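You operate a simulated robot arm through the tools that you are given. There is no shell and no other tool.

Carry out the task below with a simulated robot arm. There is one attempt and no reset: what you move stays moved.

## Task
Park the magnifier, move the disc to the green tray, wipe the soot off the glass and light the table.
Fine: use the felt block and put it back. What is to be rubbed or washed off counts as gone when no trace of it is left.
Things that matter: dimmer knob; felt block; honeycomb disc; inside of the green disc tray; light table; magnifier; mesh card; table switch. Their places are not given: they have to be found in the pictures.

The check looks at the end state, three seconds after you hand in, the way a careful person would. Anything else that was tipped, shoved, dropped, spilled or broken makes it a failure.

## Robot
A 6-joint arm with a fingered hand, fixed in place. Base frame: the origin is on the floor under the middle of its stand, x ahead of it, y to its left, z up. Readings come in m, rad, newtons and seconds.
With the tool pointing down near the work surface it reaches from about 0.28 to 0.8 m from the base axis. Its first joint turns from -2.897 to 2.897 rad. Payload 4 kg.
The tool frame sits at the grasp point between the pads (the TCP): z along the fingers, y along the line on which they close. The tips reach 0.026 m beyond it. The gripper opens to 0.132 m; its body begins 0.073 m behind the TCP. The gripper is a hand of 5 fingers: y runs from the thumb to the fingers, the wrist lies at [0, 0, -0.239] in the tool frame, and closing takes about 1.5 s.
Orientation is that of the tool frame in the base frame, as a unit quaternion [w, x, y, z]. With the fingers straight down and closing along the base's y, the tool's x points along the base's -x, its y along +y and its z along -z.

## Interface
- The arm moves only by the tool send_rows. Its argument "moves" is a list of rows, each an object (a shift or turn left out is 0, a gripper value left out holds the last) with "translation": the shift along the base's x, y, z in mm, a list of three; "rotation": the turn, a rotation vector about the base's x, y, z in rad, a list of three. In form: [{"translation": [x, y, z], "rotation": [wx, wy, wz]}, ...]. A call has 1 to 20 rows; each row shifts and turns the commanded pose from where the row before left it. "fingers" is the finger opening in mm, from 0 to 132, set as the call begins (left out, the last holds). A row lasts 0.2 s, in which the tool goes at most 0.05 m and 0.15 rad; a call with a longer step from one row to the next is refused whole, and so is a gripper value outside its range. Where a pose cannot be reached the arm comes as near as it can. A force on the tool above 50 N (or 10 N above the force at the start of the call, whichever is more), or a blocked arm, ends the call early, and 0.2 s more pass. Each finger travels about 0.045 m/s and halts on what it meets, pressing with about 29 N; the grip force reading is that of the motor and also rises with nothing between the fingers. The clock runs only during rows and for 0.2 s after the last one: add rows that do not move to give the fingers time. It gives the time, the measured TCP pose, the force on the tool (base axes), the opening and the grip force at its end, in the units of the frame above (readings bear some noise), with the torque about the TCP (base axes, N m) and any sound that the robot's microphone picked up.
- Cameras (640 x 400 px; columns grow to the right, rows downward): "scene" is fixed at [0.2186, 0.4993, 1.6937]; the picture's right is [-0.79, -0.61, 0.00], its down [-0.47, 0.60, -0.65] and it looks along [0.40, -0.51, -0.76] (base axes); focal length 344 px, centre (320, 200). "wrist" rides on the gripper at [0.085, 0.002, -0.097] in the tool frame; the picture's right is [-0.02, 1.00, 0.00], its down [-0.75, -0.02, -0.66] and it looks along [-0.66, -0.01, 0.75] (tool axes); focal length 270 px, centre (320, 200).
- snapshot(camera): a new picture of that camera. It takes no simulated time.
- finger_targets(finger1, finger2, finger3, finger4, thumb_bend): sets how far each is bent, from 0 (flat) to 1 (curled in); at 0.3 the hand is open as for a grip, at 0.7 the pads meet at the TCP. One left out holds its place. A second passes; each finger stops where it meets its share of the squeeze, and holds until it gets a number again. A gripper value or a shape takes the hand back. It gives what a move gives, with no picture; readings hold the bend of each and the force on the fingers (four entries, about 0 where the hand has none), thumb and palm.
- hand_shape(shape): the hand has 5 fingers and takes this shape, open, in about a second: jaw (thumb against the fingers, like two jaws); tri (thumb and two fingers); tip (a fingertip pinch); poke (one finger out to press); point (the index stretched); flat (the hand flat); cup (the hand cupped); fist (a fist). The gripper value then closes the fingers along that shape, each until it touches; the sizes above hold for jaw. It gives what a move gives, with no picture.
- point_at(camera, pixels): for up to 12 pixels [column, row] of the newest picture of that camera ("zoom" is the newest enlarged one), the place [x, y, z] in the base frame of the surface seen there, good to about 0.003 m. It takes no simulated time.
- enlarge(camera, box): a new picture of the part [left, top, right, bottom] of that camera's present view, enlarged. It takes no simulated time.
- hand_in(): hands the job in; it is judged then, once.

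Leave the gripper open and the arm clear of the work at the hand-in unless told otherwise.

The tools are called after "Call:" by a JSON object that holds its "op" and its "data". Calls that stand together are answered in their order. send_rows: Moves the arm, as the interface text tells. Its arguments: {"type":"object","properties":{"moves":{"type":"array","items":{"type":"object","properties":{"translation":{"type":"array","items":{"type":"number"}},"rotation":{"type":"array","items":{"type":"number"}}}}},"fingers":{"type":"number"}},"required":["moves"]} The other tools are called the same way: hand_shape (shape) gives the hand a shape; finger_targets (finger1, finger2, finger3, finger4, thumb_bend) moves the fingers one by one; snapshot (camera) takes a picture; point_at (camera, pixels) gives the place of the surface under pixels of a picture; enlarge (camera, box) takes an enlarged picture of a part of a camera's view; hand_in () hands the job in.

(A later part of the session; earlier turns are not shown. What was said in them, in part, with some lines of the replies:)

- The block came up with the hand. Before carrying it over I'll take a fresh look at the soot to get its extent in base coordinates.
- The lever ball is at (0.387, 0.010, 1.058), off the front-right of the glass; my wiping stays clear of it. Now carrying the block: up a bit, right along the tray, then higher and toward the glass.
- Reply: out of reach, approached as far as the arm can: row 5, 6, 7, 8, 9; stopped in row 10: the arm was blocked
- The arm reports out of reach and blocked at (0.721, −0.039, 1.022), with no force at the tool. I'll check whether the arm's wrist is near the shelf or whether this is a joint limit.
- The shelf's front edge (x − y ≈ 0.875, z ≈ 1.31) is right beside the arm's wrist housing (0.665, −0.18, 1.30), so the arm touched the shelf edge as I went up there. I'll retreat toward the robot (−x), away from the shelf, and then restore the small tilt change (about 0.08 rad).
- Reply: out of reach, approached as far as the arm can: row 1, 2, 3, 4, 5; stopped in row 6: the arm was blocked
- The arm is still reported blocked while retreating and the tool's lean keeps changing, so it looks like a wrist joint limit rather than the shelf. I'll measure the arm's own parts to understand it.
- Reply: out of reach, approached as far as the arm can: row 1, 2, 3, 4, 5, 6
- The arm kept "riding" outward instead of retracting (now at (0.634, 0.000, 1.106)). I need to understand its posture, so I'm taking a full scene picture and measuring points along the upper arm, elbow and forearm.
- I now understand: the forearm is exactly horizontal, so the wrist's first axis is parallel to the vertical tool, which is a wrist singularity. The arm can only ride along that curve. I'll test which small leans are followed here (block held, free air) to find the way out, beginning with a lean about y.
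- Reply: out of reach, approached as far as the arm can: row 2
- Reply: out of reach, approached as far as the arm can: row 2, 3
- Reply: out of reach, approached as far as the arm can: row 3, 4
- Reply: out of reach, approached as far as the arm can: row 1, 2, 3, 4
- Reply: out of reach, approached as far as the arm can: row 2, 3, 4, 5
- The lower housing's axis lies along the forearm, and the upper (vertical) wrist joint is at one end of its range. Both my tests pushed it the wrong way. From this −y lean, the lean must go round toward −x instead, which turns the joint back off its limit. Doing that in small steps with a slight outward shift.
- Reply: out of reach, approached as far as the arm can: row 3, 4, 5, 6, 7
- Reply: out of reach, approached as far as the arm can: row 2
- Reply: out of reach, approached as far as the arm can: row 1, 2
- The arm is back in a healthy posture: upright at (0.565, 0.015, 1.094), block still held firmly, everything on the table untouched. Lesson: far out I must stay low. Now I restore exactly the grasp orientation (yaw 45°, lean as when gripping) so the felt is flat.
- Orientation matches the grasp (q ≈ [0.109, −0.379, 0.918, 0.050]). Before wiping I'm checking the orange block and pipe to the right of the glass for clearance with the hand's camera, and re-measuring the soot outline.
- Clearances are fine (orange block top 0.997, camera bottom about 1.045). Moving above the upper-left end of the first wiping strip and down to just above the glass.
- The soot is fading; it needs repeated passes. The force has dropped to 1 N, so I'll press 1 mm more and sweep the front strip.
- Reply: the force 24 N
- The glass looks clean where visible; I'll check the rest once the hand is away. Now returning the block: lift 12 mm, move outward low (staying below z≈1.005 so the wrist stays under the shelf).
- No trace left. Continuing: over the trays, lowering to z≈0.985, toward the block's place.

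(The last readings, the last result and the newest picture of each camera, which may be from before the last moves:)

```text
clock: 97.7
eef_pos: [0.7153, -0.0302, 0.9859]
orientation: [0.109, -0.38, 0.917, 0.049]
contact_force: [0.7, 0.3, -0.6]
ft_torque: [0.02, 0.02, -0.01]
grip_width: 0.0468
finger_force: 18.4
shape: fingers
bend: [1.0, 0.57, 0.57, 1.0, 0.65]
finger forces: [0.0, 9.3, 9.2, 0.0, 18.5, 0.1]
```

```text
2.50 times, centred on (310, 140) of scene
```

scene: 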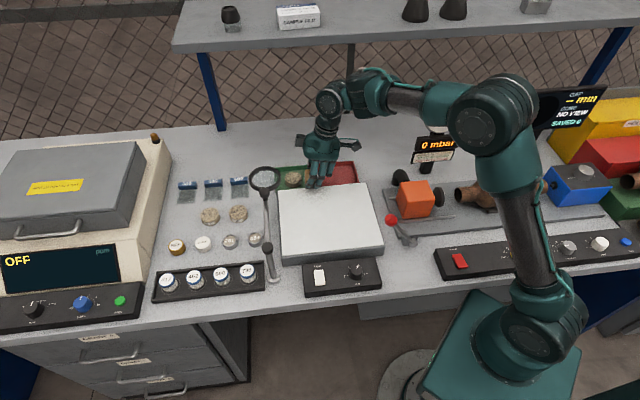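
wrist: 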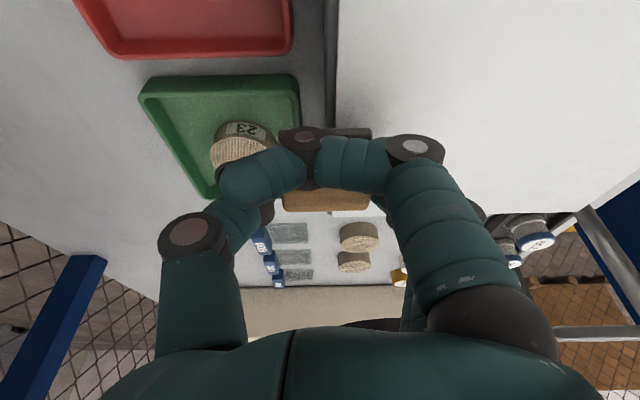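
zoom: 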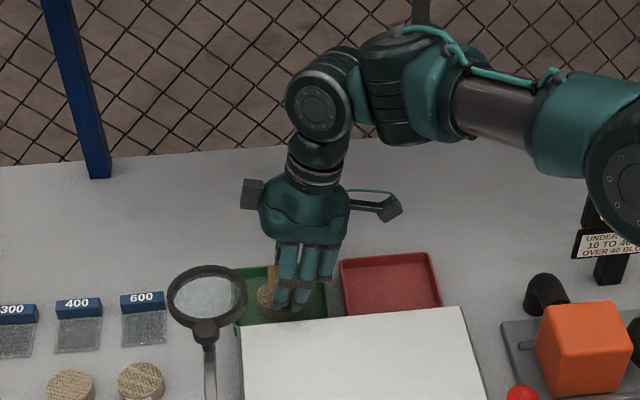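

Healthy posture, exact tracking. Moving on to above the block's home at (0.795, 0.016).

Call:
{"op": "send_rows", "data": {"moves": [{"translation": [16, 9.3, 0]}, {"translation": [16, 9.3, 0]}, {"translation": [16, 9.3, 0]}, {"translation": [16, 9.2, 0]}, {"translation": [15.7, 9.2, -3]}, {"translation": [0, 0, 0]}]}}

Call:
{"op": "enlarge", "data": {"camera": "scene", "box": [230, 60, 390, 220]}}

Call:
{"op": "snapshot", "data": {"camera": "wrist"}}

```text
clock: 99.1
eef_pos: [0.7932, 0.0146, 0.9829]
orientation: [0.109, -0.38, 0.917, 0.05]
contact_force: [-0.3, -0.5, -0.9]
ft_torque: [0.0, -0.02, -0.02]
grip_width: 0.0469
finger_force: 18.4
shape: fingers
bend: [1.0, 0.57, 0.57, 1.0, 0.65]
finger forces: [0.0, 9.4, 9.3, 0.0, 18.5, 0.1]
```

```text
2.50 times, centred on (310, 140) of scene
```

zoom: 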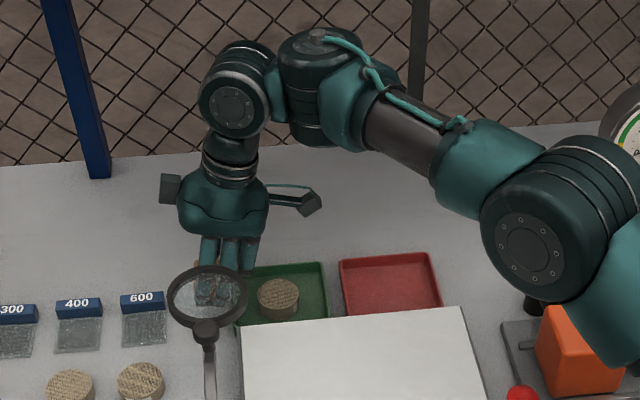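

```text
taken
```

wrist: 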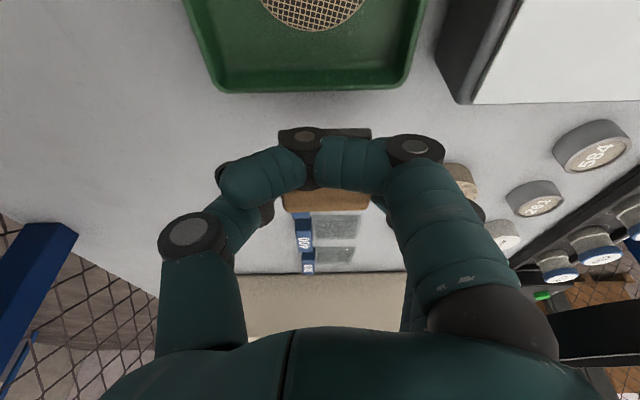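

All as expected. Lowering to just above the table.

Call:
{"op": "send_rows", "data": {"moves": [{"translation": [1, 1, -12]}, {"translation": [1, 0.5, -12]}, {"translation": [0, 0, -8]}, {"translation": [0, 0, -4]}, {"translation": [0, 0, 0]}]}}

Call:
{"op": "enlarge", "data": {"camera": "wrist", "box": [180, 60, 460, 260]}}

```text
clock: 100.3
eef_pos: [0.7943, 0.0154, 0.9471]
orientation: [0.108, -0.38, 0.917, 0.05]
contact_force: [0.3, 0.4, -0.5]
ft_torque: [0.01, 0.0, -0.02]
grip_width: 0.047
finger_force: 18.6
shape: fingers
bend: [1.0, 0.57, 0.57, 1.0, 0.65]
finger forces: [0.0, 9.3, 9.3, 0.0, 18.5, 0.0]
```

```text
2.00 times, centred on (320, 160) of wrist
```

zoom: 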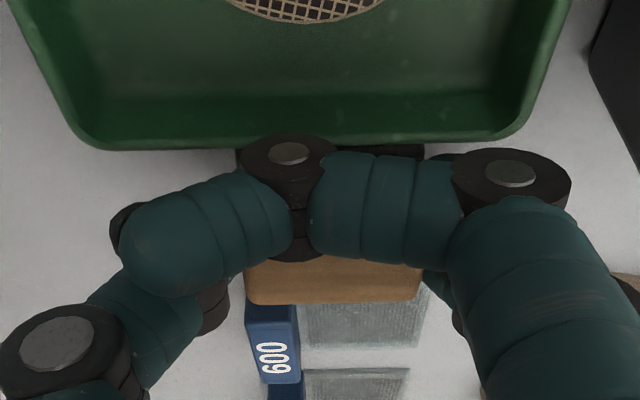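

Call:
{"op": "send_rows", "data": {"moves": [{"translation": [0.5, 0.5, -2]}, {"translation": [0, 0, -1.5]}, {"translation": [0, 0, -1]}, {"translation": [0, 0, 0]}]}}

```text
clock: 101.3
eef_pos: [0.7958, 0.0176, 0.9422]
orientation: [0.109, -0.38, 0.917, 0.05]
contact_force: [0.2, -0.4, -0.2]
ft_torque: [-0.04, 0.03, 0.0]
grip_width: 0.047
finger_force: 18.2
shape: fingers
bend: [1.0, 0.57, 0.57, 1.0, 0.65]
finger forces: [0.0, 9.3, 9.2, 0.0, 18.5, 0.0]
```

No contact yet at 0.942; a bit lower in 1 mm steps.

Call:
{"op": "send_rows", "data": {"moves": [{"translation": [0, 0, -1]}, {"translation": [0, 0, -1]}, {"translation": [0, 0, 0]}]}}

```text
clock: 102.1
eef_pos: [0.7952, 0.0174, 0.9411]
orientation: [0.109, -0.38, 0.917, 0.049]
contact_force: [-0.6, -0.2, 1.1]
ft_torque: [-0.03, 0.04, -0.02]
grip_width: 0.0469
finger_force: 18.4
shape: fingers
bend: [1.0, 0.57, 0.57, 1.0, 0.65]
finger forces: [0.0, 9.3, 9.1, 0.1, 18.4, 0.0]
```

Call:
{"op": "send_rows", "data": {"moves": [{"translation": [0, 0, -0.8]}, {"translation": [0, 0, 0]}]}}

```text
clock: 102.7
eef_pos: [0.796, 0.017, 0.9391]
orientation: [0.109, -0.379, 0.918, 0.049]
contact_force: [0.9, -1.0, 7.7]
ft_torque: [0.14, 0.06, -0.01]
grip_width: 0.0468
finger_force: 18.6
shape: fingers
bend: [1.0, 0.57, 0.57, 1.0, 0.65]
finger forces: [0.1, 9.3, 9.1, 0.0, 19.6, 0.1]
```

Block is on the table (7.7 N). Opening fingers 2, 3 and the thumb together.

Call:
{"op": "finger_targets", "data": {"finger2": 0.54, "finger3": 0.54, "thumb_bend": 0.6}}

Call:
{"op": "finger_targets", "data": {"finger2": 0.46, "finger3": 0.46, "thumb_bend": 0.47}}

Call:
{"op": "enlarge", "data": {"camera": "wrist", "box": [180, 60, 460, 260]}}

Call:
{"op": "enlarge", "data": {"camera": "scene", "box": [230, 120, 350, 210]}}

```text
clock: 103.7
eef_pos: [0.7965, 0.0168, 0.9382]
orientation: [0.109, -0.38, 0.917, 0.05]
contact_force: [0.8, 0.6, 0.6]
ft_torque: [0.01, -0.01, -0.01]
grip_width: 0.0482
finger_force: 1.9
shape: fingers
bend: [1.0, 0.53, 0.53, 1.0, 0.6]
finger forces: [0.1, 0.9, 0.7, 0.0, 1.8, 0.1]
```

```text
clock: 104.7
eef_pos: [0.7958, 0.0183, 0.94]
orientation: [0.109, -0.379, 0.918, 0.05]
contact_force: [-0.8, -0.4, -0.3]
ft_torque: [0.01, -0.01, -0.02]
grip_width: 0.0544
finger_force: 0.0
shape: fingers
bend: [1.0, 0.46, 0.46, 1.0, 0.47]
finger forces: [0.0, 0.0, 0.0, 0.0, 0.0, 0.0]
```

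```text
2.00 times, centred on (320, 160) of wrist
```

zoom: 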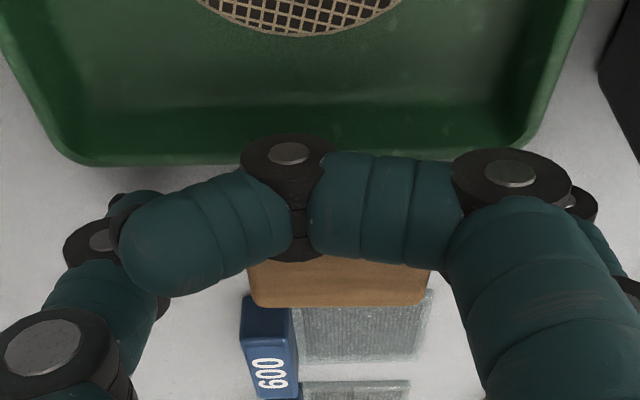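

```text
4.44 times, centred on (290, 165) of scene
```

zoom: 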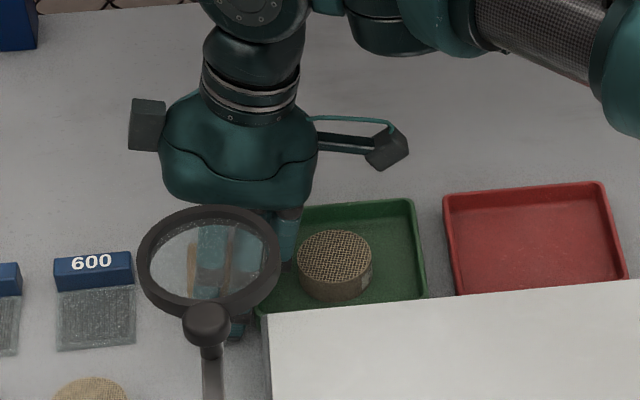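

Released (all finger forces zero). Rising straight up to z≈0.983.

Call:
{"op": "send_rows", "data": {"moves": [{"translation": [0, 0, 5]}, {"translation": [0, 0, 10]}, {"translation": [0, 0, 14]}, {"translation": [0, 0, 14]}, {"translation": [0, 0, 0]}]}}

Call:
{"op": "enlarge", "data": {"camera": "scene", "box": [230, 120, 350, 210]}}

Call:
{"op": "snapshot", "data": {"camera": "wrist"}}

```text
clock: 105.9
eef_pos: [0.7965, 0.0172, 0.9828]
orientation: [0.109, -0.379, 0.918, 0.05]
contact_force: [0.2, 0.1, 0.3]
ft_torque: [0.03, -0.02, 0.03]
grip_width: 0.0546
finger_force: 0.0
shape: fingers
bend: [1.0, 0.46, 0.46, 1.0, 0.47]
finger forces: [0.0, 0.0, 0.0, 0.0, 0.1, 0.0]
```

```text
4.44 times, centred on (290, 165) of scene
```

zoom: 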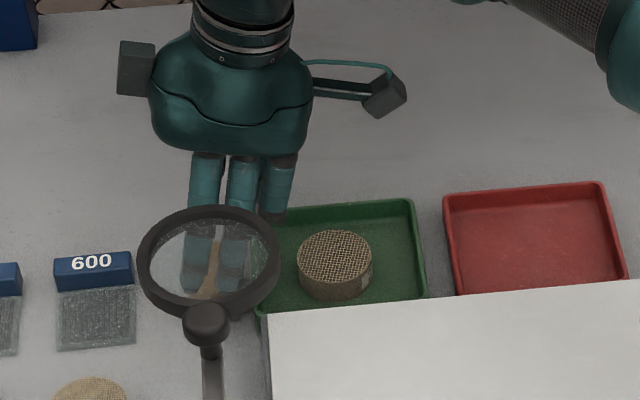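

```text
taken
```

wrist: 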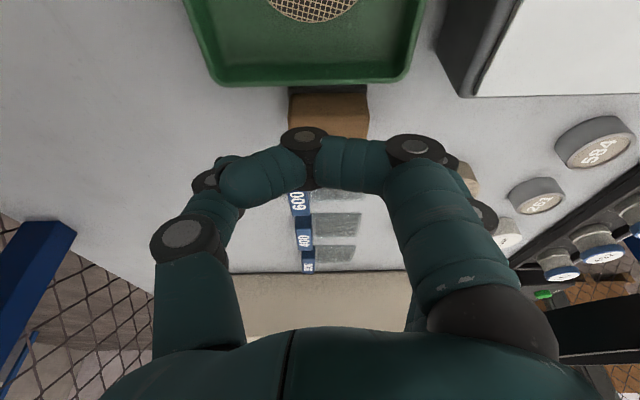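

The block is standing at its place. Retreating along the same low path I came by.

Call:
{"op": "send_rows", "data": {"moves": [{"translation": [-16, -9.4, 0]}, {"translation": [-16, -9.4, 0]}, {"translation": [-16, -9.4, 0]}, {"translation": [-16, -9.4, 0]}, {"translation": [-17, -9, 3]}, {"translation": [-20, 0, 8]}, {"translation": [-20, 0, 8]}, {"translation": [-20, 0, 0]}, {"translation": [-20, 2, 5]}, {"translation": [-20, 3, 10]}, {"translation": [-20, 3, 10]}, {"translation": [0, 0, 0]}]}}

Call:
{"op": "enlarge", "data": {"camera": "scene", "box": [230, 130, 350, 210]}}

Call:
{"op": "snapshot", "data": {"camera": "scene"}}

```text
clock: 108.5
eef_pos: [0.593, -0.0209, 1.0263]
orientation: [0.109, -0.38, 0.917, 0.049]
contact_force: [-0.2, -0.7, 0.4]
ft_torque: [0.01, 0.03, -0.02]
grip_width: 0.0542
finger_force: 0.0
shape: fingers
bend: [1.0, 0.46, 0.46, 1.0, 0.47]
finger forces: [0.0, 0.0, 0.0, 0.1, 0.0, 0.0]
```

```text
5.00 times, centred on (290, 170) of scene
```

zoom: 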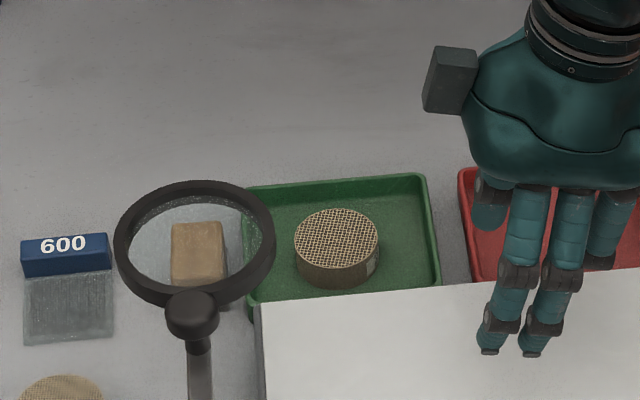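

```text
taken
```

scene: 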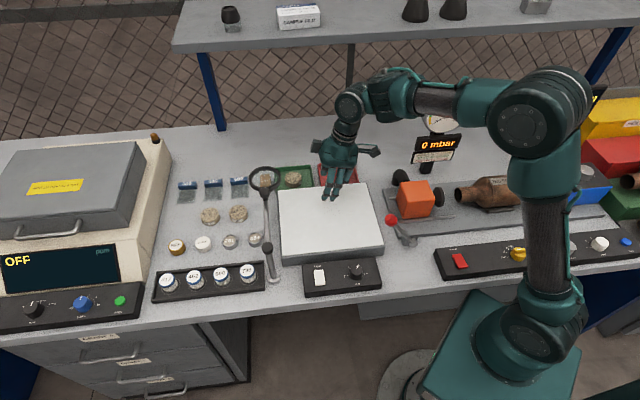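

No flags on the way back. Checking where the block stands compared with the original (centre 0.798, 0.020).

Call:
{"op": "point_at", "data": {"camera": "zoom", "pixels": [[198, 250], [176, 228], [220, 224], [222, 270], [178, 272], [336, 235], [297, 245], [378, 243], [195, 185], [120, 225], [272, 240]]}}

Call:
{"op": "enlarge", "data": {"camera": "scene", "box": [260, 225, 400, 305]}}

```text
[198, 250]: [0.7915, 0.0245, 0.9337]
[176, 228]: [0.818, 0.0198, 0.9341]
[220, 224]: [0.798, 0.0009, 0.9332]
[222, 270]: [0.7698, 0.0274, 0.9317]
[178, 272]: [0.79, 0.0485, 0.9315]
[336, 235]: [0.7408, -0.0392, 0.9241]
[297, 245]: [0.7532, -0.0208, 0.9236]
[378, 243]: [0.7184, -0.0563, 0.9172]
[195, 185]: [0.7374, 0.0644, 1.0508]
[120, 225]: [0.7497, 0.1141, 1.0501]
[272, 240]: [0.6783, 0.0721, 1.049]
```

```text
4.57 times, centred on (330, 265) of scene
```

zoom: 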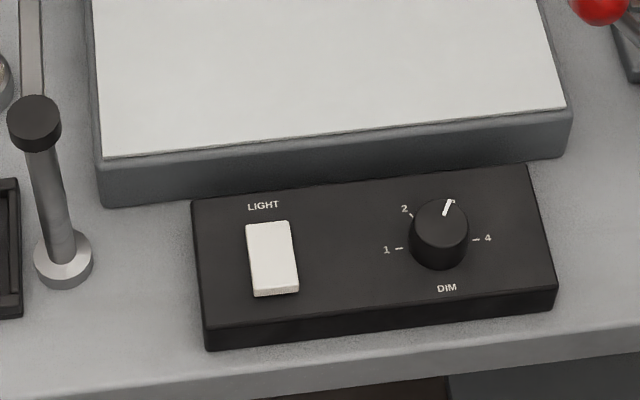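

The block is within about 3 mm of its original place. Now the light: looking closely at the switch.

Call:
{"op": "enlarge", "data": {"camera": "scene", "box": [300, 255, 350, 295]}}

```text
10.00 times, centred on (325, 275) of scene
```

zoom: 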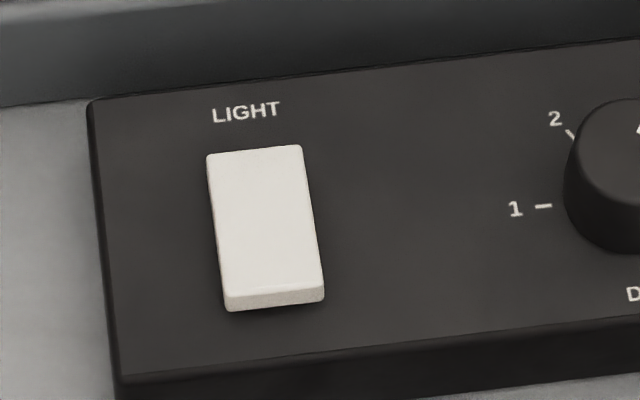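

Call:
{"op": "point_at", "data": {"camera": "zoom", "pixels": [[212, 160], [296, 152], [316, 282], [230, 290], [265, 220], [255, 165], [275, 280], [150, 200], [400, 200], [228, 303], [120, 380], [600, 150]]}}

```text
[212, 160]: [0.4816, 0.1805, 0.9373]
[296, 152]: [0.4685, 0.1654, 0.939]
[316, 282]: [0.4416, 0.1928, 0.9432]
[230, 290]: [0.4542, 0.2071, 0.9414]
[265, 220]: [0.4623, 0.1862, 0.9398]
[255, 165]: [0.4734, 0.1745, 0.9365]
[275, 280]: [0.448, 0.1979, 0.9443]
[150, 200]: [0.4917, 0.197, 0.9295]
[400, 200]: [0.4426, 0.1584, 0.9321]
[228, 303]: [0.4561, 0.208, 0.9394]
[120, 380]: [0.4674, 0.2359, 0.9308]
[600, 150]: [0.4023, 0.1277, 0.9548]
```

The rocker's front end is raised (z≈0.943 at (0.449, 0.198)) and its back end is low (0.937), so pressing the front end should switch it on. I'll make a pointing hand (index out, others and thumb curled) and bring the hand upright above the panel at yaw 0.

Call:
{"op": "finger_targets", "data": {"finger1": 0.5, "finger2": 1.0, "finger3": 1.0, "finger4": 1.0, "thumb_bend": 0.9}}

Call:
{"op": "send_rows", "data": {"moves": [{"translation": [-10, 10, 15], "rotation": [-0.088, 0.0805, 0]}, {"translation": [-10, 15, 15], "rotation": [-0.088, 0.0805, 0]}, {"translation": [-15, 25, 15], "rotation": [0, 0, -0.13]}, {"translation": [-15, 25, 15], "rotation": [0, 0, -0.13]}, {"translation": [-15, 25, 10], "rotation": [0, 0, -0.13]}, {"translation": [-15, 25, 4], "rotation": [0, 0, -0.13]}, {"translation": [-15, 30, 0], "rotation": [0, 0, -0.13]}, {"translation": [-15, 30, 0], "rotation": [0, 0, -0.135]}, {"translation": [0, 0, 0]}]}}

Call:
{"op": "snapshot", "data": {"camera": "wrist"}}

Call:
{"op": "enlarge", "data": {"camera": "scene", "box": [250, 130, 430, 310]}}

```text
clock: 109.5
eef_pos: [0.5944, -0.0222, 1.0251]
orientation: [0.108, -0.38, 0.917, 0.05]
contact_force: [-0.4, -0.4, -0.4]
ft_torque: [0.0, 0.02, 0.0]
grip_width: 0.04
finger_force: 0.0
shape: fingers
bend: [0.5, 0.8, 0.8, 1.0, 0.8]
finger forces: [0.0, 0.0, 0.0, 0.0, 0.1, 0.1]
```

```text
clock: 111.5
eef_pos: [0.4854, 0.1662, 1.1012]
orientation: [0.0, 0.002, 1.0, -0.001]
contact_force: [0.3, -0.6, 1.0]
ft_torque: [0.02, -0.02, 0.01]
grip_width: 0.0402
finger_force: 0.1
shape: fingers
bend: [0.5, 0.81, 0.81, 1.0, 0.81]
finger forces: [0.0, 0.1, 0.1, 0.0, 0.1, 0.0]
```

```text
taken
```

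wrist: 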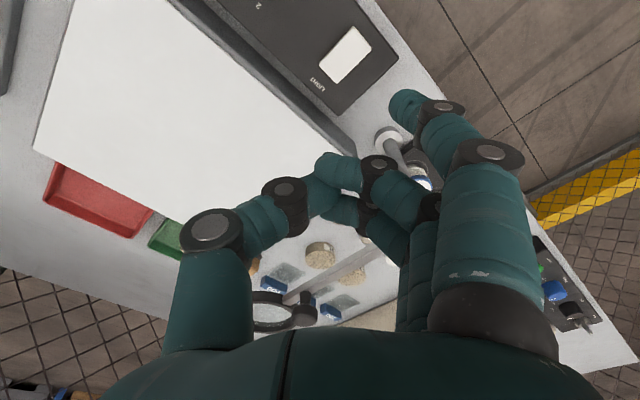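

```text
2.22 times, centred on (340, 220) of scene
```

zoom: 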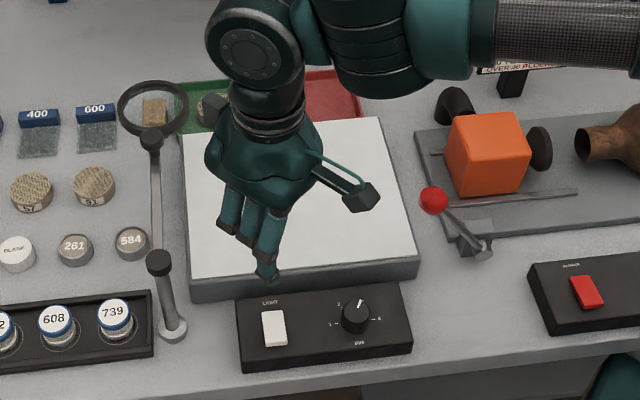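

The thumb and fingers 2/3 met each other half-way. I'll open the thumb, curl the fingers fully, then bring the thumb in.

Call:
{"op": "finger_targets", "data": {"finger1": 0.5, "finger2": 0.8, "finger3": 0.8, "finger4": 1.0, "thumb_bend": 0.2}}

Call:
{"op": "finger_targets", "data": {"finger2": 1.0, "finger3": 1.0}}

Call:
{"op": "finger_targets", "data": {"thumb_bend": 0.8}}

Call:
{"op": "snapshot", "data": {"camera": "wrist"}}

Call:
{"op": "enlarge", "data": {"camera": "scene", "box": [290, 150, 400, 300]}}

```text
clock: 112.5
eef_pos: [0.4853, 0.1646, 1.1008]
orientation: [0.001, 0.0, 1.0, -0.001]
contact_force: [1.0, 0.7, -0.2]
ft_torque: [0.02, -0.01, -0.02]
grip_width: 0.115
finger_force: 0.0
shape: fingers
bend: [0.5, 0.8, 0.8, 1.0, 0.21]
finger forces: [0.1, 0.1, 0.1, 0.1, 0.0, 0.0]
```

```text
clock: 113.5
eef_pos: [0.486, 0.1647, 1.1009]
orientation: [0.0, 0.0, 1.0, -0.001]
contact_force: [-0.6, -0.8, 0.4]
ft_torque: [0.0, 0.02, -0.03]
grip_width: 0.1152
finger_force: 0.0
shape: fingers
bend: [0.5, 1.0, 1.0, 1.0, 0.21]
finger forces: [0.0, 0.0, 0.0, 0.0, 0.0, 0.0]
```

```text
clock: 114.5
eef_pos: [0.4855, 0.1648, 1.1007]
orientation: [0.001, 0.0, 1.0, -0.002]
contact_force: [0.2, 0.7, -0.7]
ft_torque: [-0.01, 0.01, 0.03]
grip_width: 0.039
finger_force: 0.1
shape: fingers
bend: [0.5, 1.0, 1.0, 1.0, 0.79]
finger forces: [0.1, 0.1, 0.0, 0.0, 0.1, 0.0]
```

```text
taken
```

wrist: 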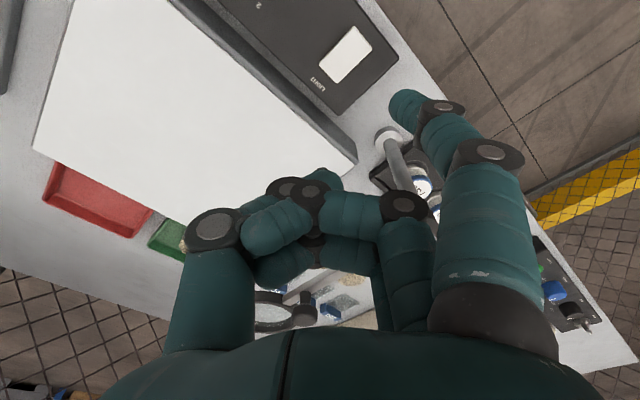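

```text
2.67 times, centred on (345, 225) of scene
```

zoom: 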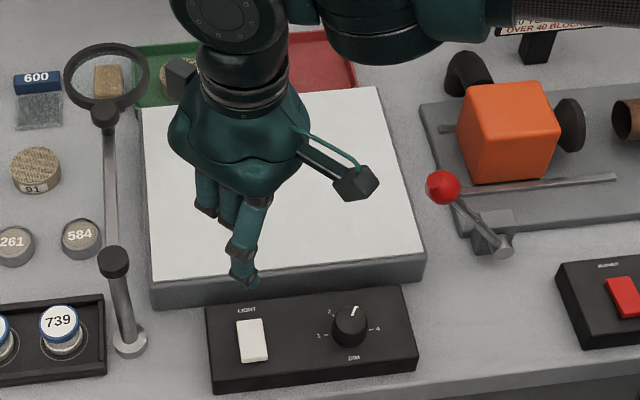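

Now only the index sticks out. Measuring its tip in both views.

Call:
{"op": "point_at", "data": {"camera": "zoom", "pixels": [[240, 283], [236, 275], [243, 265], [255, 215], [252, 322], [258, 352], [250, 340]]}}

Call:
{"op": "point_at", "data": {"camera": "wrist", "pixels": [[402, 100], [398, 115], [412, 95], [345, 40], [335, 75], [360, 45], [310, 190]]}}

```text
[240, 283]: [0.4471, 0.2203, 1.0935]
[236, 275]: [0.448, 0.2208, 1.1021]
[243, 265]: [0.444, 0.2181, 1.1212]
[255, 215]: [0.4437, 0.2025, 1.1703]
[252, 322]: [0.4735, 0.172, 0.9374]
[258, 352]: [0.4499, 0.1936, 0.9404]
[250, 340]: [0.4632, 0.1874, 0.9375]
```

```text
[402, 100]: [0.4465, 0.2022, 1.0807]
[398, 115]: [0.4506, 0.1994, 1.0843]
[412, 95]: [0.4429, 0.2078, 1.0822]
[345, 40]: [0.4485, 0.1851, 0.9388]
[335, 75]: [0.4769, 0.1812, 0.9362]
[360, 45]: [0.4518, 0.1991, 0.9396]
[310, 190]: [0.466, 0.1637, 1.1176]
```

The tip is about (−34, +43, −31) mm from the TCP. The press target is the raised front half of the rocker, about (0.453, 0.195). Aligning and descending to about 1.5 cm above it.

Call:
{"op": "send_rows", "data": {"moves": [{"translation": [1.5, -13, 0]}, {"translation": [0, 0, -35]}, {"translation": [0, 0, -35]}, {"translation": [0, 0, -35]}, {"translation": [0, 0, -7]}, {"translation": [0, 0, 0]}]}}

Call:
{"op": "snapshot", "data": {"camera": "wrist"}}

Call:
{"op": "enlarge", "data": {"camera": "scene", "box": [290, 230, 380, 300]}}

```text
clock: 115.9
eef_pos: [0.4867, 0.1508, 0.9886]
orientation: [0.001, 0.0, 1.0, -0.002]
contact_force: [-0.7, 0.1, -0.6]
ft_torque: [0.03, -0.01, -0.01]
grip_width: 0.0392
finger_force: 0.1
shape: fingers
bend: [0.5, 1.0, 1.0, 1.0, 0.79]
finger forces: [0.0, 0.1, 0.1, 0.0, 0.0, 0.0]
```

```text
taken
```

wrist: 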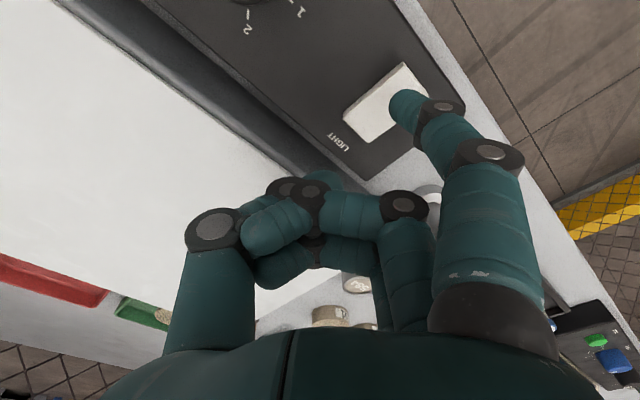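

```text
5.71 times, centred on (335, 265) of scene
```

zoom: 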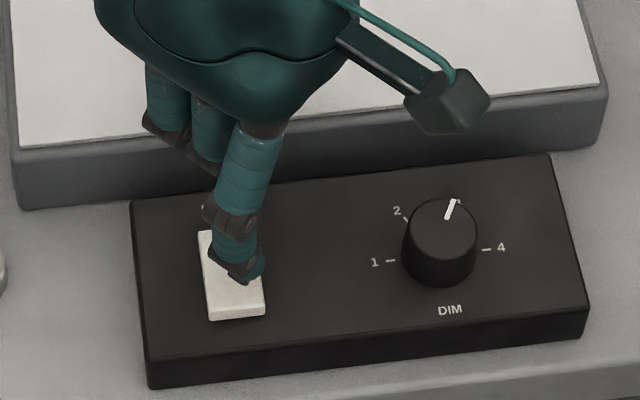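

The tip hovers over the front half of the rocker. Measuring tip and rocker points for the last centimetres.

Call:
{"op": "point_at", "data": {"camera": "zoom", "pixels": [[247, 282], [255, 275], [238, 278], [240, 300], [215, 310], [258, 308], [205, 240], [232, 315]]}}

Call:
{"op": "point_at", "data": {"camera": "wrist", "pixels": [[398, 95], [395, 112], [410, 92], [403, 68], [425, 82], [350, 112], [375, 90]]}}

```text
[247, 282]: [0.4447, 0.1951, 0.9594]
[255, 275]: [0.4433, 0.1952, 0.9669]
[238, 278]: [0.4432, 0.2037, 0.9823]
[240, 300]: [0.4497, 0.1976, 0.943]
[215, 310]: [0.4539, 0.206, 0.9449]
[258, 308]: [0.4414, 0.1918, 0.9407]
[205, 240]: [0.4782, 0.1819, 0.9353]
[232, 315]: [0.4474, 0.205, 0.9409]
```

```text
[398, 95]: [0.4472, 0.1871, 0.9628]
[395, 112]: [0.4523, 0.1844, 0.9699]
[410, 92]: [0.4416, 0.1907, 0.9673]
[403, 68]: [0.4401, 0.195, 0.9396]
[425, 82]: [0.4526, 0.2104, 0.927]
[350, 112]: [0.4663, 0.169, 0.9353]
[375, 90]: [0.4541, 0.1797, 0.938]
```

The tip centre is about (0.451, 0.193), right over the raised end. Pressing down gently in 2–3 mm steps, listening for a click.

Call:
{"op": "send_rows", "data": {"moves": [{"translation": [0, 0, -5]}, {"translation": [0, 0, -4]}, {"translation": [0, 0, -3]}, {"translation": [0, 0, -2]}, {"translation": [0, 0, 0]}]}}

Call:
{"op": "enlarge", "data": {"camera": "scene", "box": [290, 230, 380, 300]}}

```text
clock: 117.1
eef_pos: [0.4864, 0.1521, 0.9743]
orientation: [0.001, 0.0, 1.0, -0.002]
contact_force: [-0.2, -0.6, 0.5]
ft_torque: [0.01, 0.01, -0.03]
grip_width: 0.0391
finger_force: 0.4
shape: fingers
bend: [0.5, 1.0, 1.0, 1.0, 0.79]
finger forces: [0.4, 0.1, 0.0, 0.0, 0.0, 0.1]
```

```text
5.71 times, centred on (335, 265) of scene
```

zoom: 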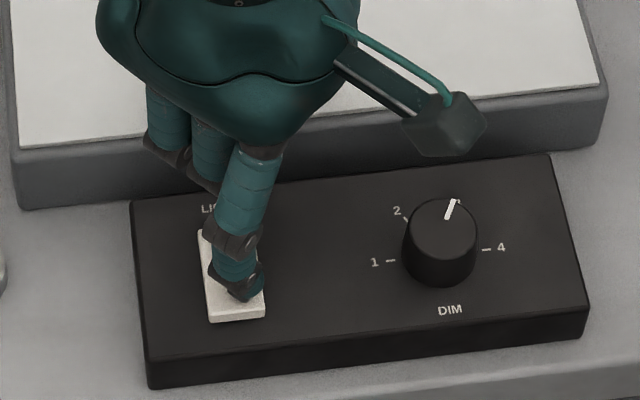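

The fingertip is just touching (0.4 N on the index). Pressing further.

Call:
{"op": "send_rows", "data": {"moves": [{"translation": [0, 0, -2]}, {"translation": [0, 0, -2]}, {"translation": [0, 0, -1.5]}, {"translation": [0, 0, 0]}]}}

Call:
{"op": "enlarge", "data": {"camera": "scene", "box": [290, 230, 380, 300]}}

```text
clock: 118.1
eef_pos: [0.4861, 0.1505, 0.9699]
orientation: [0.001, 0.0, 1.0, 0.0]
contact_force: [-6.9, -0.3, 27.5]
ft_torque: [1.2, 1.08, 0.29]
grip_width: 0.0393
finger_force: 14.3
shape: fingers
bend: [0.55, 1.0, 1.0, 1.0, 0.79]
finger forces: [28.3, 0.1, 0.0, 0.0, 0.0, 0.0]
heard: click
```

```text
5.71 times, centred on (335, 265) of scene
```

zoom: 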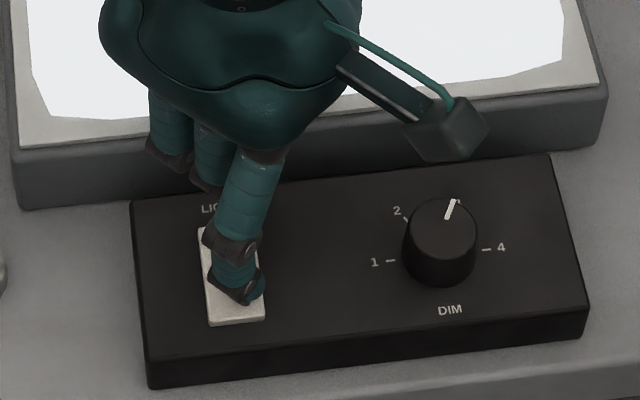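

A click was heard and the table is lit. Lifting the finger straight up and away.

Call:
{"op": "send_rows", "data": {"moves": [{"translation": [0, 0, 5]}, {"translation": [0, 0, 15]}, {"translation": [0, 0, 30]}, {"translation": [0, 0, 35]}, {"translation": [0, 0, 35]}, {"translation": [0, 0, 0]}]}}

Call:
{"op": "snapshot", "data": {"camera": "scene"}}

Call:
{"op": "enlarge", "data": {"camera": "scene", "box": [290, 230, 380, 300]}}

```text
clock: 119.5
eef_pos: [0.4868, 0.1491, 1.0896]
orientation: [0.0, 0.0, 1.0, -0.001]
contact_force: [0.0, -0.6, -0.9]
ft_torque: [0.0, -0.02, -0.01]
grip_width: 0.0392
finger_force: 0.1
shape: fingers
bend: [0.5, 1.0, 1.0, 1.0, 0.79]
finger forces: [0.1, 0.0, 0.0, 0.0, 0.0, 0.0]
```

```text
taken
```

scene: 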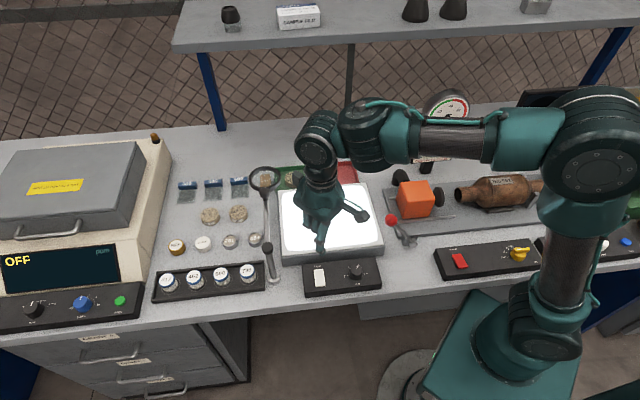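

```text
5.71 times, centred on (335, 265) of scene
```

zoom: 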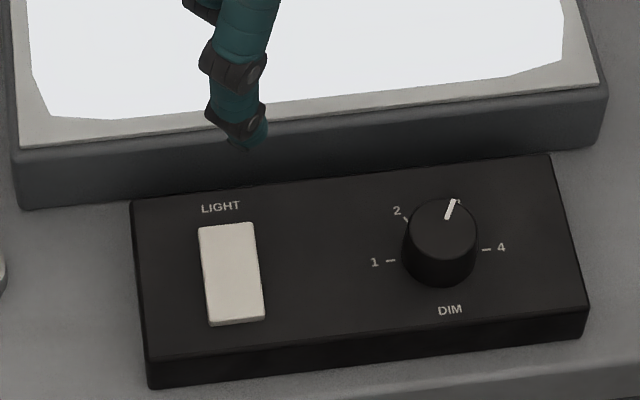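

The table is lit and the rocker has flipped; the dimmer is untouched at 3. As a last precaution I want to confirm the magnifier really rests at its stop. I'll form the closed clump again and come to its glass side, as before (yaw ≈ 63°).

Call:
{"op": "hand_shape", "data": {"shape": "jaw"}}

Call:
{"op": "send_rows", "data": {"fingers": 8, "moves": [{"translation": [0, 0, 10]}, {"translation": [0, 0, 15]}, {"translation": [14, -7, 0], "rotation": [0, 0, 0.139]}, {"translation": [15, -7, 0], "rotation": [0, 0, 0.139]}, {"translation": [15, -7, 0], "rotation": [0, 0, 0.139]}, {"translation": [15, -7, 0], "rotation": [0, 0, 0.139]}, {"translation": [15, -7, 0], "rotation": [0, 0, 0.139]}, {"translation": [15, -7, 0], "rotation": [0, 0, 0.139]}, {"translation": [15, -7, 0], "rotation": [0, 0, 0.139]}, {"translation": [14, -6, 0], "rotation": [0, 0, 0.137]}, {"translation": [0, 0, 0]}]}}

Call:
{"op": "snapshot", "data": {"camera": "scene"}}

Call:
{"op": "snapshot", "data": {"camera": "wrist"}}

```text
clock: 120.4
eef_pos: [0.4887, 0.1499, 1.0903]
orientation: [0.0, 0.0, 1.0, -0.001]
contact_force: [-0.2, 0.0, -0.1]
ft_torque: [0.02, 0.0, 0.03]
grip_width: 0.1317
finger_force: 0.0
shape: jaw
bend: [0.3, 0.3, 0.3, 0.3, 0.3]
finger forces: [0.0, 0.1, 0.1, 0.1, 0.0, 0.0]
```

```text
clock: 122.8
eef_pos: [0.604, 0.0972, 1.1144]
orientation: [0.002, -0.527, 0.85, 0.0]
contact_force: [0.6, 0.3, 0.0]
ft_torque: [0.0, 0.03, -0.02]
grip_width: 0.0085
finger_force: 0.0
shape: jaw
bend: [0.71, 0.71, 0.71, 0.71, 0.7]
finger forces: [0.1, 0.0, 0.0, 0.0, 0.2, 0.1]
```

```text
taken
```

scene: 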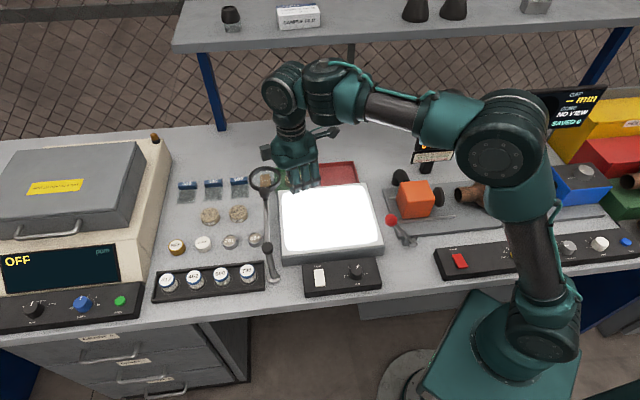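

```text
taken
```

wrist: 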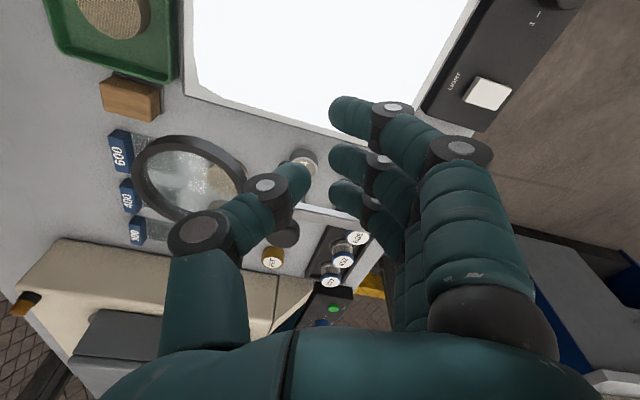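

Good view from here. Measuring the ring, the bar and the glass edge once more from the wrist camera.

Call:
{"op": "point_at", "data": {"camera": "wrist", "pixels": [[190, 139], [138, 178], [240, 180], [330, 213], [350, 218], [285, 232], [188, 97], [340, 133], [325, 290], [215, 142], [165, 142]]}}

```text
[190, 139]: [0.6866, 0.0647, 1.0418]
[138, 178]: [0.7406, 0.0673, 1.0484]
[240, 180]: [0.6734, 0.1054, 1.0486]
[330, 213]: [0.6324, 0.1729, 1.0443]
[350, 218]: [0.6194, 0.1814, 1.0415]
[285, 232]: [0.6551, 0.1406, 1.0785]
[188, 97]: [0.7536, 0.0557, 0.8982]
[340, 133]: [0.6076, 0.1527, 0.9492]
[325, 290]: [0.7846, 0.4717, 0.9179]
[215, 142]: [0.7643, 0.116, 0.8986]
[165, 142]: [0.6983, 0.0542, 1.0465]
```

The ring's centre is 3 cm outside the glass edge, only its rim overhangs the frame by a few mm, well above it. I'll gently test whether the bar is against its stop: down beside the bar, then slow 2 mm steps.

Call:
{"op": "send_rows", "data": {"moves": [{"translation": [0, 0, -20]}, {"translation": [0, 0, -25]}, {"translation": [0, 0, -25]}, {"translation": [3.5, 3.5, 0]}, {"translation": [3.5, 3.5, 0]}, {"translation": [0, 0, 0]}]}}

Call:
{"op": "snapshot", "data": {"camera": "wrist"}}

```text
clock: 124.2
eef_pos: [0.6097, 0.1033, 1.046]
orientation: [0.002, -0.527, 0.85, 0.0]
contact_force: [-0.5, 0.1, 0.5]
ft_torque: [0.05, -0.02, 0.01]
grip_width: 0.0085
finger_force: 0.1
shape: jaw
bend: [0.71, 0.71, 0.71, 0.71, 0.7]
finger forces: [0.0, 0.0, 0.1, 0.0, 0.0, 0.1]
```

```text
taken
```

wrist: 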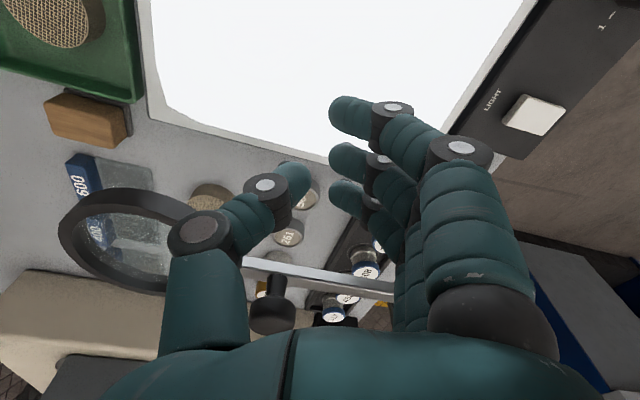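

Call:
{"op": "send_rows", "data": {"moves": [{"translation": [2, 2, 0]}, {"translation": [2, 2, 0]}, {"translation": [2, 2, 0]}, {"translation": [2, 2, 0]}, {"translation": [2, 2, 0]}]}}

Call:
{"op": "send_rows", "data": {"moves": [{"translation": [1, 1, 0]}, {"translation": [1, 1, 0]}, {"translation": [1, 1, 0]}]}}

```text
clock: 125.4
eef_pos: [0.6209, 0.1134, 1.0435]
orientation: [0.001, -0.526, 0.85, 0.0]
contact_force: [-0.1, 0.2, 0.1]
ft_torque: [0.01, 0.0, -0.01]
grip_width: 0.0086
finger_force: 0.1
shape: jaw
bend: [0.71, 0.71, 0.71, 0.71, 0.7]
finger forces: [0.1, 0.1, 0.0, 0.0, 0.1, 0.0]
```

```text
clock: 126.2
eef_pos: [0.6229, 0.117, 1.0425]
orientation: [0.001, -0.526, 0.85, 0.0]
contact_force: [-0.7, -0.2, -0.2]
ft_torque: [0.02, 0.01, -0.01]
grip_width: 0.0088
finger_force: 0.1
shape: jaw
bend: [0.71, 0.71, 0.71, 0.71, 0.7]
finger forces: [0.1, 0.0, 0.0, 0.0, 0.0, 0.1]
```

No contact yet. Continuing in 1 mm steps.

Call:
{"op": "send_rows", "data": {"moves": [{"translation": [1, 1, 0]}, {"translation": [1, 1, 0]}, {"translation": [1, 1, 0]}, {"translation": [1, 1, 0]}]}}

Call:
{"op": "send_rows", "data": {"moves": [{"translation": [1, 1, 0]}, {"translation": [1, 1, 0]}, {"translation": [0, 0, 0]}]}}

Call:
{"op": "enlarge", "data": {"camera": "scene", "box": [220, 140, 340, 290]}}

```text
clock: 127.2
eef_pos: [0.6277, 0.1201, 1.0436]
orientation: [0.002, -0.526, 0.851, -0.001]
contact_force: [-0.9, -0.4, -0.2]
ft_torque: [0.03, 0.02, -0.02]
grip_width: 0.0085
finger_force: 0.0
shape: jaw
bend: [0.71, 0.71, 0.71, 0.71, 0.7]
finger forces: [0.1, 0.0, 0.1, 0.0, 0.0, 0.0]
```

```text
clock: 128.0
eef_pos: [0.6319, 0.121, 1.0428]
orientation: [0.001, -0.526, 0.85, -0.001]
contact_force: [0.3, -0.3, 0.8]
ft_torque: [0.01, -0.01, 0.0]
grip_width: 0.0088
finger_force: 0.0
shape: jaw
bend: [0.71, 0.71, 0.71, 0.71, 0.7]
finger forces: [0.0, 0.0, 0.0, 0.0, 0.0, 0.0]
```

```text
2.67 times, centred on (280, 215) of scene
```

zoom: 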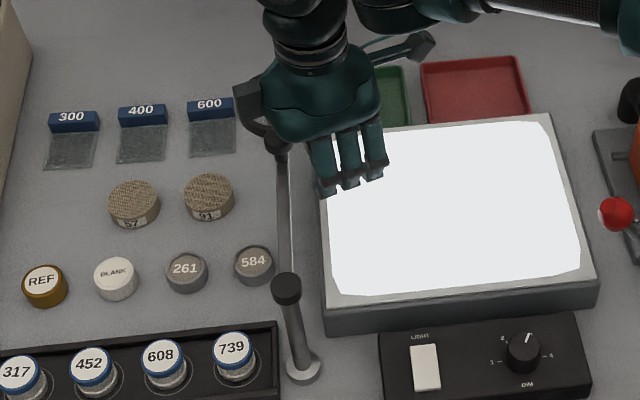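

Still no force. Checking the bar's angle right now.

Call:
{"op": "point_at", "data": {"camera": "zoom", "pixels": [[285, 230], [283, 200], [282, 175], [286, 285], [278, 143], [243, 95]]}}

Call:
{"op": "snapshot", "data": {"camera": "wrist"}}

```text
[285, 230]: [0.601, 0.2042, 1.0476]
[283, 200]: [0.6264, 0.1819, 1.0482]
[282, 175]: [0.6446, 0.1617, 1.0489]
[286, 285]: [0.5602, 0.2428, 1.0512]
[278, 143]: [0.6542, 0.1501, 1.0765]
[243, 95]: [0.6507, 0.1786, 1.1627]
```

```text
taken
```

wrist: 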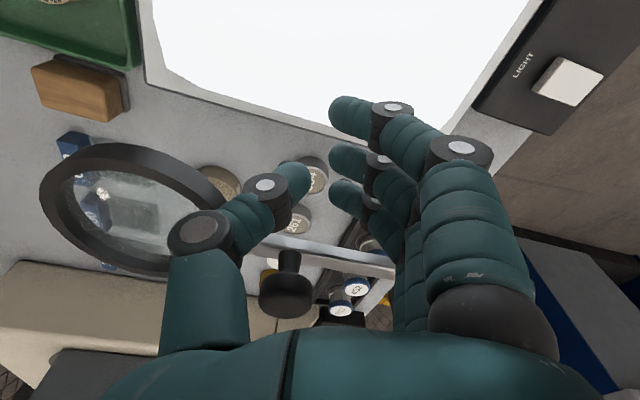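

The bar is still at −44.4° and untouched; contact should be 3–5 mm ahead. A few more 1 mm steps.

Call:
{"op": "send_rows", "data": {"moves": [{"translation": [1, 1, 0]}, {"translation": [1, 1, 0]}, {"translation": [0, 0, 0]}]}}

Call:
{"op": "send_rows", "data": {"moves": [{"translation": [1, 1, 0]}, {"translation": [1, 1, 0]}, {"translation": [0, 0, 0]}]}}

```text
clock: 128.8
eef_pos: [0.6324, 0.1233, 1.0438]
orientation: [0.001, -0.526, 0.851, 0.0]
contact_force: [-1.6, -3.3, -0.9]
ft_torque: [-0.06, 0.0, 0.11]
grip_width: 0.0084
finger_force: 0.0
shape: jaw
bend: [0.71, 0.71, 0.71, 0.71, 0.7]
finger forces: [0.1, 0.1, 0.1, 3.6, 0.0, 0.0]
```

```text
clock: 129.6
eef_pos: [0.6349, 0.1253, 1.0453]
orientation: [0.0, -0.526, 0.851, 0.001]
contact_force: [-12.8, -20.0, -0.2]
ft_torque: [-0.15, 0.04, 0.73]
grip_width: 0.0088
finger_force: 0.0
shape: jaw
bend: [0.71, 0.71, 0.71, 0.71, 0.7]
finger forces: [0.1, 0.1, 0.0, 23.2, 0.1, 0.1]
```

The force climbs at once (3.6 → 23 N over 2 mm) on the little finger with no movement: the magnifier is at its stop, fully parked. Backing off gently, then rising and retreating to a clear place with the hand opened.

Call:
{"op": "send_rows", "data": {"moves": [{"translation": [-1, -1, 0]}, {"translation": [-1, -1, 0]}, {"translation": [-2, -2, 0]}, {"translation": [-5, -5, 0]}, {"translation": [-10, -10, 0]}, {"translation": [-10, -10, 0]}, {"translation": [0, 0, 25]}, {"translation": [0, 0, 35]}, {"translation": [-5, -5, 35]}, {"translation": [-15, -15, 10]}, {"translation": [-20, -15, 0]}, {"translation": [-25, -15, 10]}, {"translation": [-25, -10, 20]}, {"translation": [-25, -10, 20]}, {"translation": [0, 0, 0]}]}}

Call:
{"op": "snapshot", "data": {"camera": "scene"}}

Call:
{"op": "enlarge", "data": {"camera": "scene", "box": [170, 150, 390, 300]}}

```text
clock: 132.8
eef_pos: [0.4894, 0.0265, 1.1995]
orientation: [0.001, -0.526, 0.851, 0.0]
contact_force: [0.3, 1.1, 0.2]
ft_torque: [0.05, -0.01, -0.02]
grip_width: 0.0085
finger_force: 0.1
shape: jaw
bend: [0.71, 0.71, 0.71, 0.71, 0.7]
finger forces: [0.0, 0.1, 0.0, 0.0, 0.1, 0.1]
```

```text
taken
```

scene: 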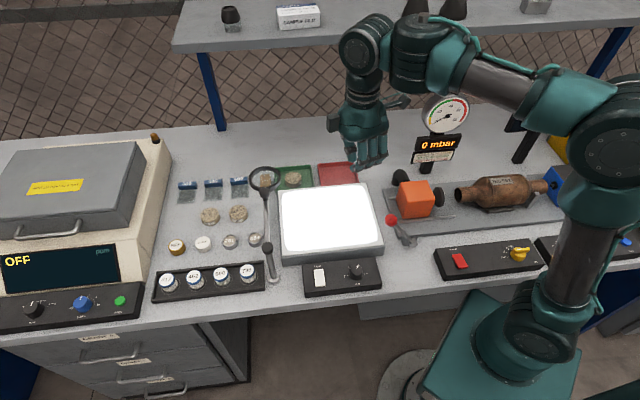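

```text
2.67 times, centred on (280, 225) of scene
```

zoom: 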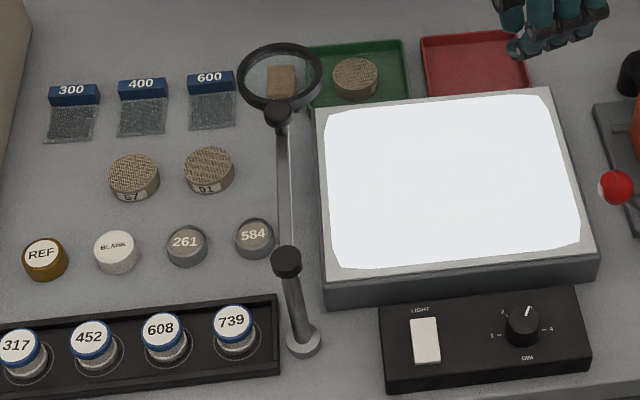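

Everything is in place. With the light on, a close look at the glass for any faint residue.

Call:
{"op": "enlarge", "data": {"camera": "scene", "box": [300, 188, 370, 240]}}

Call:
{"op": "snapshot", "data": {"camera": "wrist"}}

```text
7.69 times, centred on (335, 214) of scene
```

zoom: 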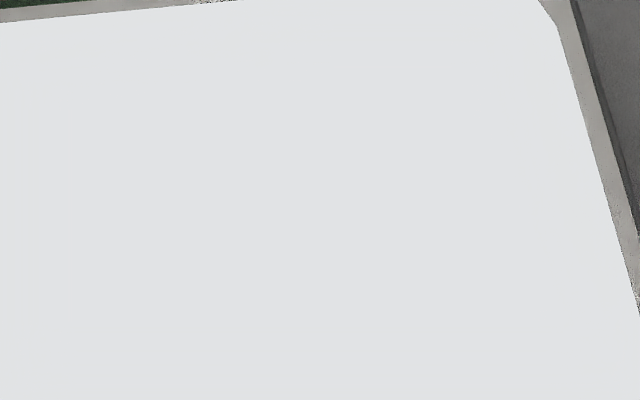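

```text
taken
```

wrist: 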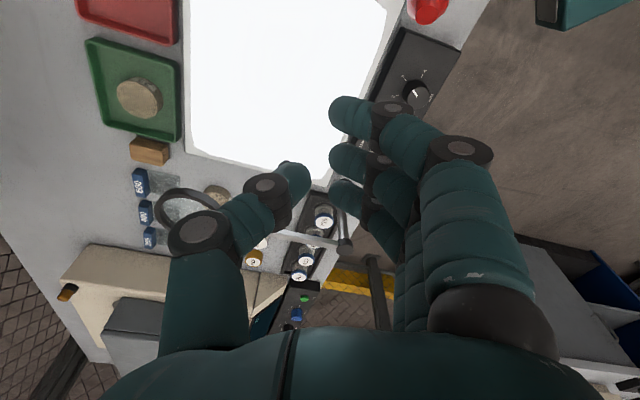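

The glass is uniformly clean. There are a few specks on the frame edge near the top; checking whether they are just render noise.

Call:
{"op": "enlarge", "data": {"camera": "scene", "box": [270, 175, 390, 260]}}

Call:
{"op": "enlarge", "data": {"camera": "scene", "box": [305, 178, 345, 203]}}

```text
4.71 times, centred on (330, 218) of scene
```

zoom: 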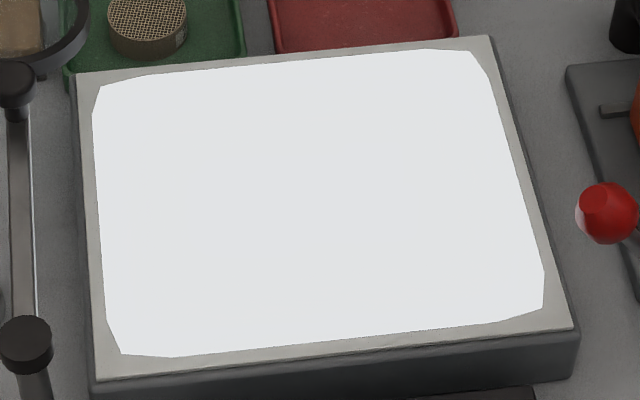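

```text
16.00 times, centred on (325, 190) of scene
```

zoom: 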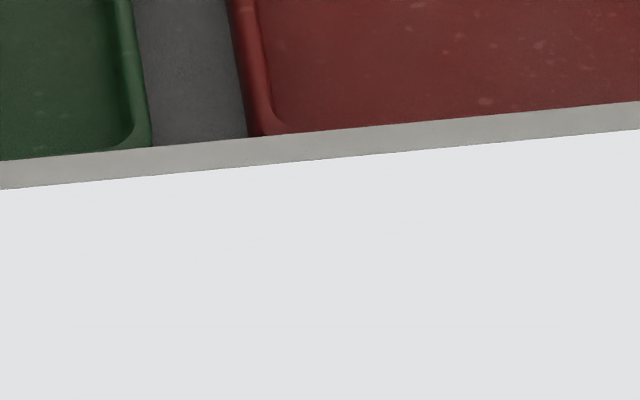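

Clean frame and glass, so that was only noise. Opening the gripper and moving to about the starting position, clear of the work.

Call:
{"op": "send_rows", "data": {"fingers": 132, "moves": [{"translation": [-8, -14, 10], "rotation": [0, 0, -0.14]}, {"translation": [-8, -14, 10], "rotation": [0, 0, -0.14]}, {"translation": [-8, -14, 10], "rotation": [0, 0, -0.14]}, {"translation": [-8, -14, 10], "rotation": [0, 0, -0.14]}, {"translation": [0, 0, 0], "rotation": [0, 0, -0.14]}, {"translation": [0, 0, 0], "rotation": [0, 0, -0.14]}, {"translation": [0, 0, 0], "rotation": [0, 0, -0.14]}, {"translation": [0, 0, 0], "rotation": [0, 0, -0.12]}, {"translation": [0, 0, 0]}, {"translation": [0, 0, 0]}]}}

Call:
{"op": "snapshot", "data": {"camera": "scene"}}

Call:
{"op": "snapshot", "data": {"camera": "wrist"}}

```text
clock: 135.0
eef_pos: [0.4589, -0.0281, 1.2384]
orientation: [0.002, -0.005, 1.0, -0.001]
contact_force: [0.7, -0.5, -0.4]
ft_torque: [0.01, -0.01, 0.0]
grip_width: 0.1317
finger_force: 0.0
shape: jaw
bend: [0.3, 0.3, 0.3, 0.3, 0.3]
finger forces: [0.0, 0.1, 0.0, 0.0, 0.0, 0.1]
```

```text
taken
```

scene: 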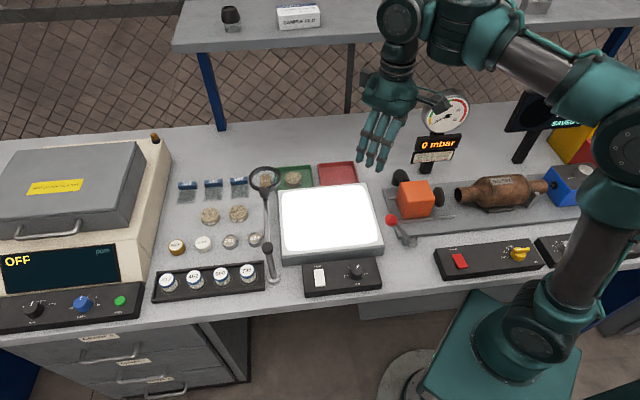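

```text
taken
```

wrist: 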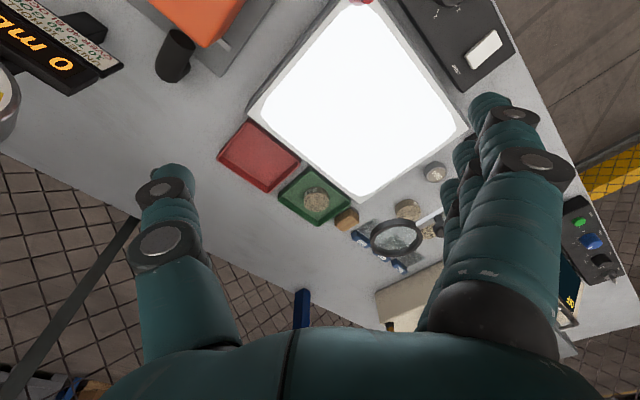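

The end state matches the task. The magnifier is parked off the glass at its stop, disc 23 is in the green tray, and the glass is clean and lit. The felt block is back beside the tray, the dimmer still points to 3, nothing else has moved, and the gripper is open with the arm clear. Handing in.

Call:
{"op": "hand_in", "data": {}}

```text
The job is handed in.
```

I parked the magnifier, moved disc 23 to the green tray, wiped the soot off the glass and lit the table. The job is handed in; I haven't seen the check's result.

- **Magnifier:** it is swung off the left side of the glass and rests against its stop; pushing it gently moved it no further. Its rim still overhangs the frame edge by about 7 mm, roughly 9 cm above it.
- **Disc:** I took "the disc" to be number 23, the one lying on the glass, since discs 57 and 91 look the same. It sits in the middle of the green tray.
- **Glass:** close-ups from both cameras showed no soot left, before and after the light came on.
- **Felt block:** I used it for the wiping and put it back within about 3 mm of where it stood.
- **Light:** I pressed the raised end of the switch, heard a click, and the table lit. The dimmer is untouched, still pointing at about 3.

While I carried the block, the arm's wrist came up against the front edge of the shelf and the robot reported itself blocked. The pictures show nothing on the shelf or table out of place. At hand-in the gripper was open and the arm was back near its starting position.
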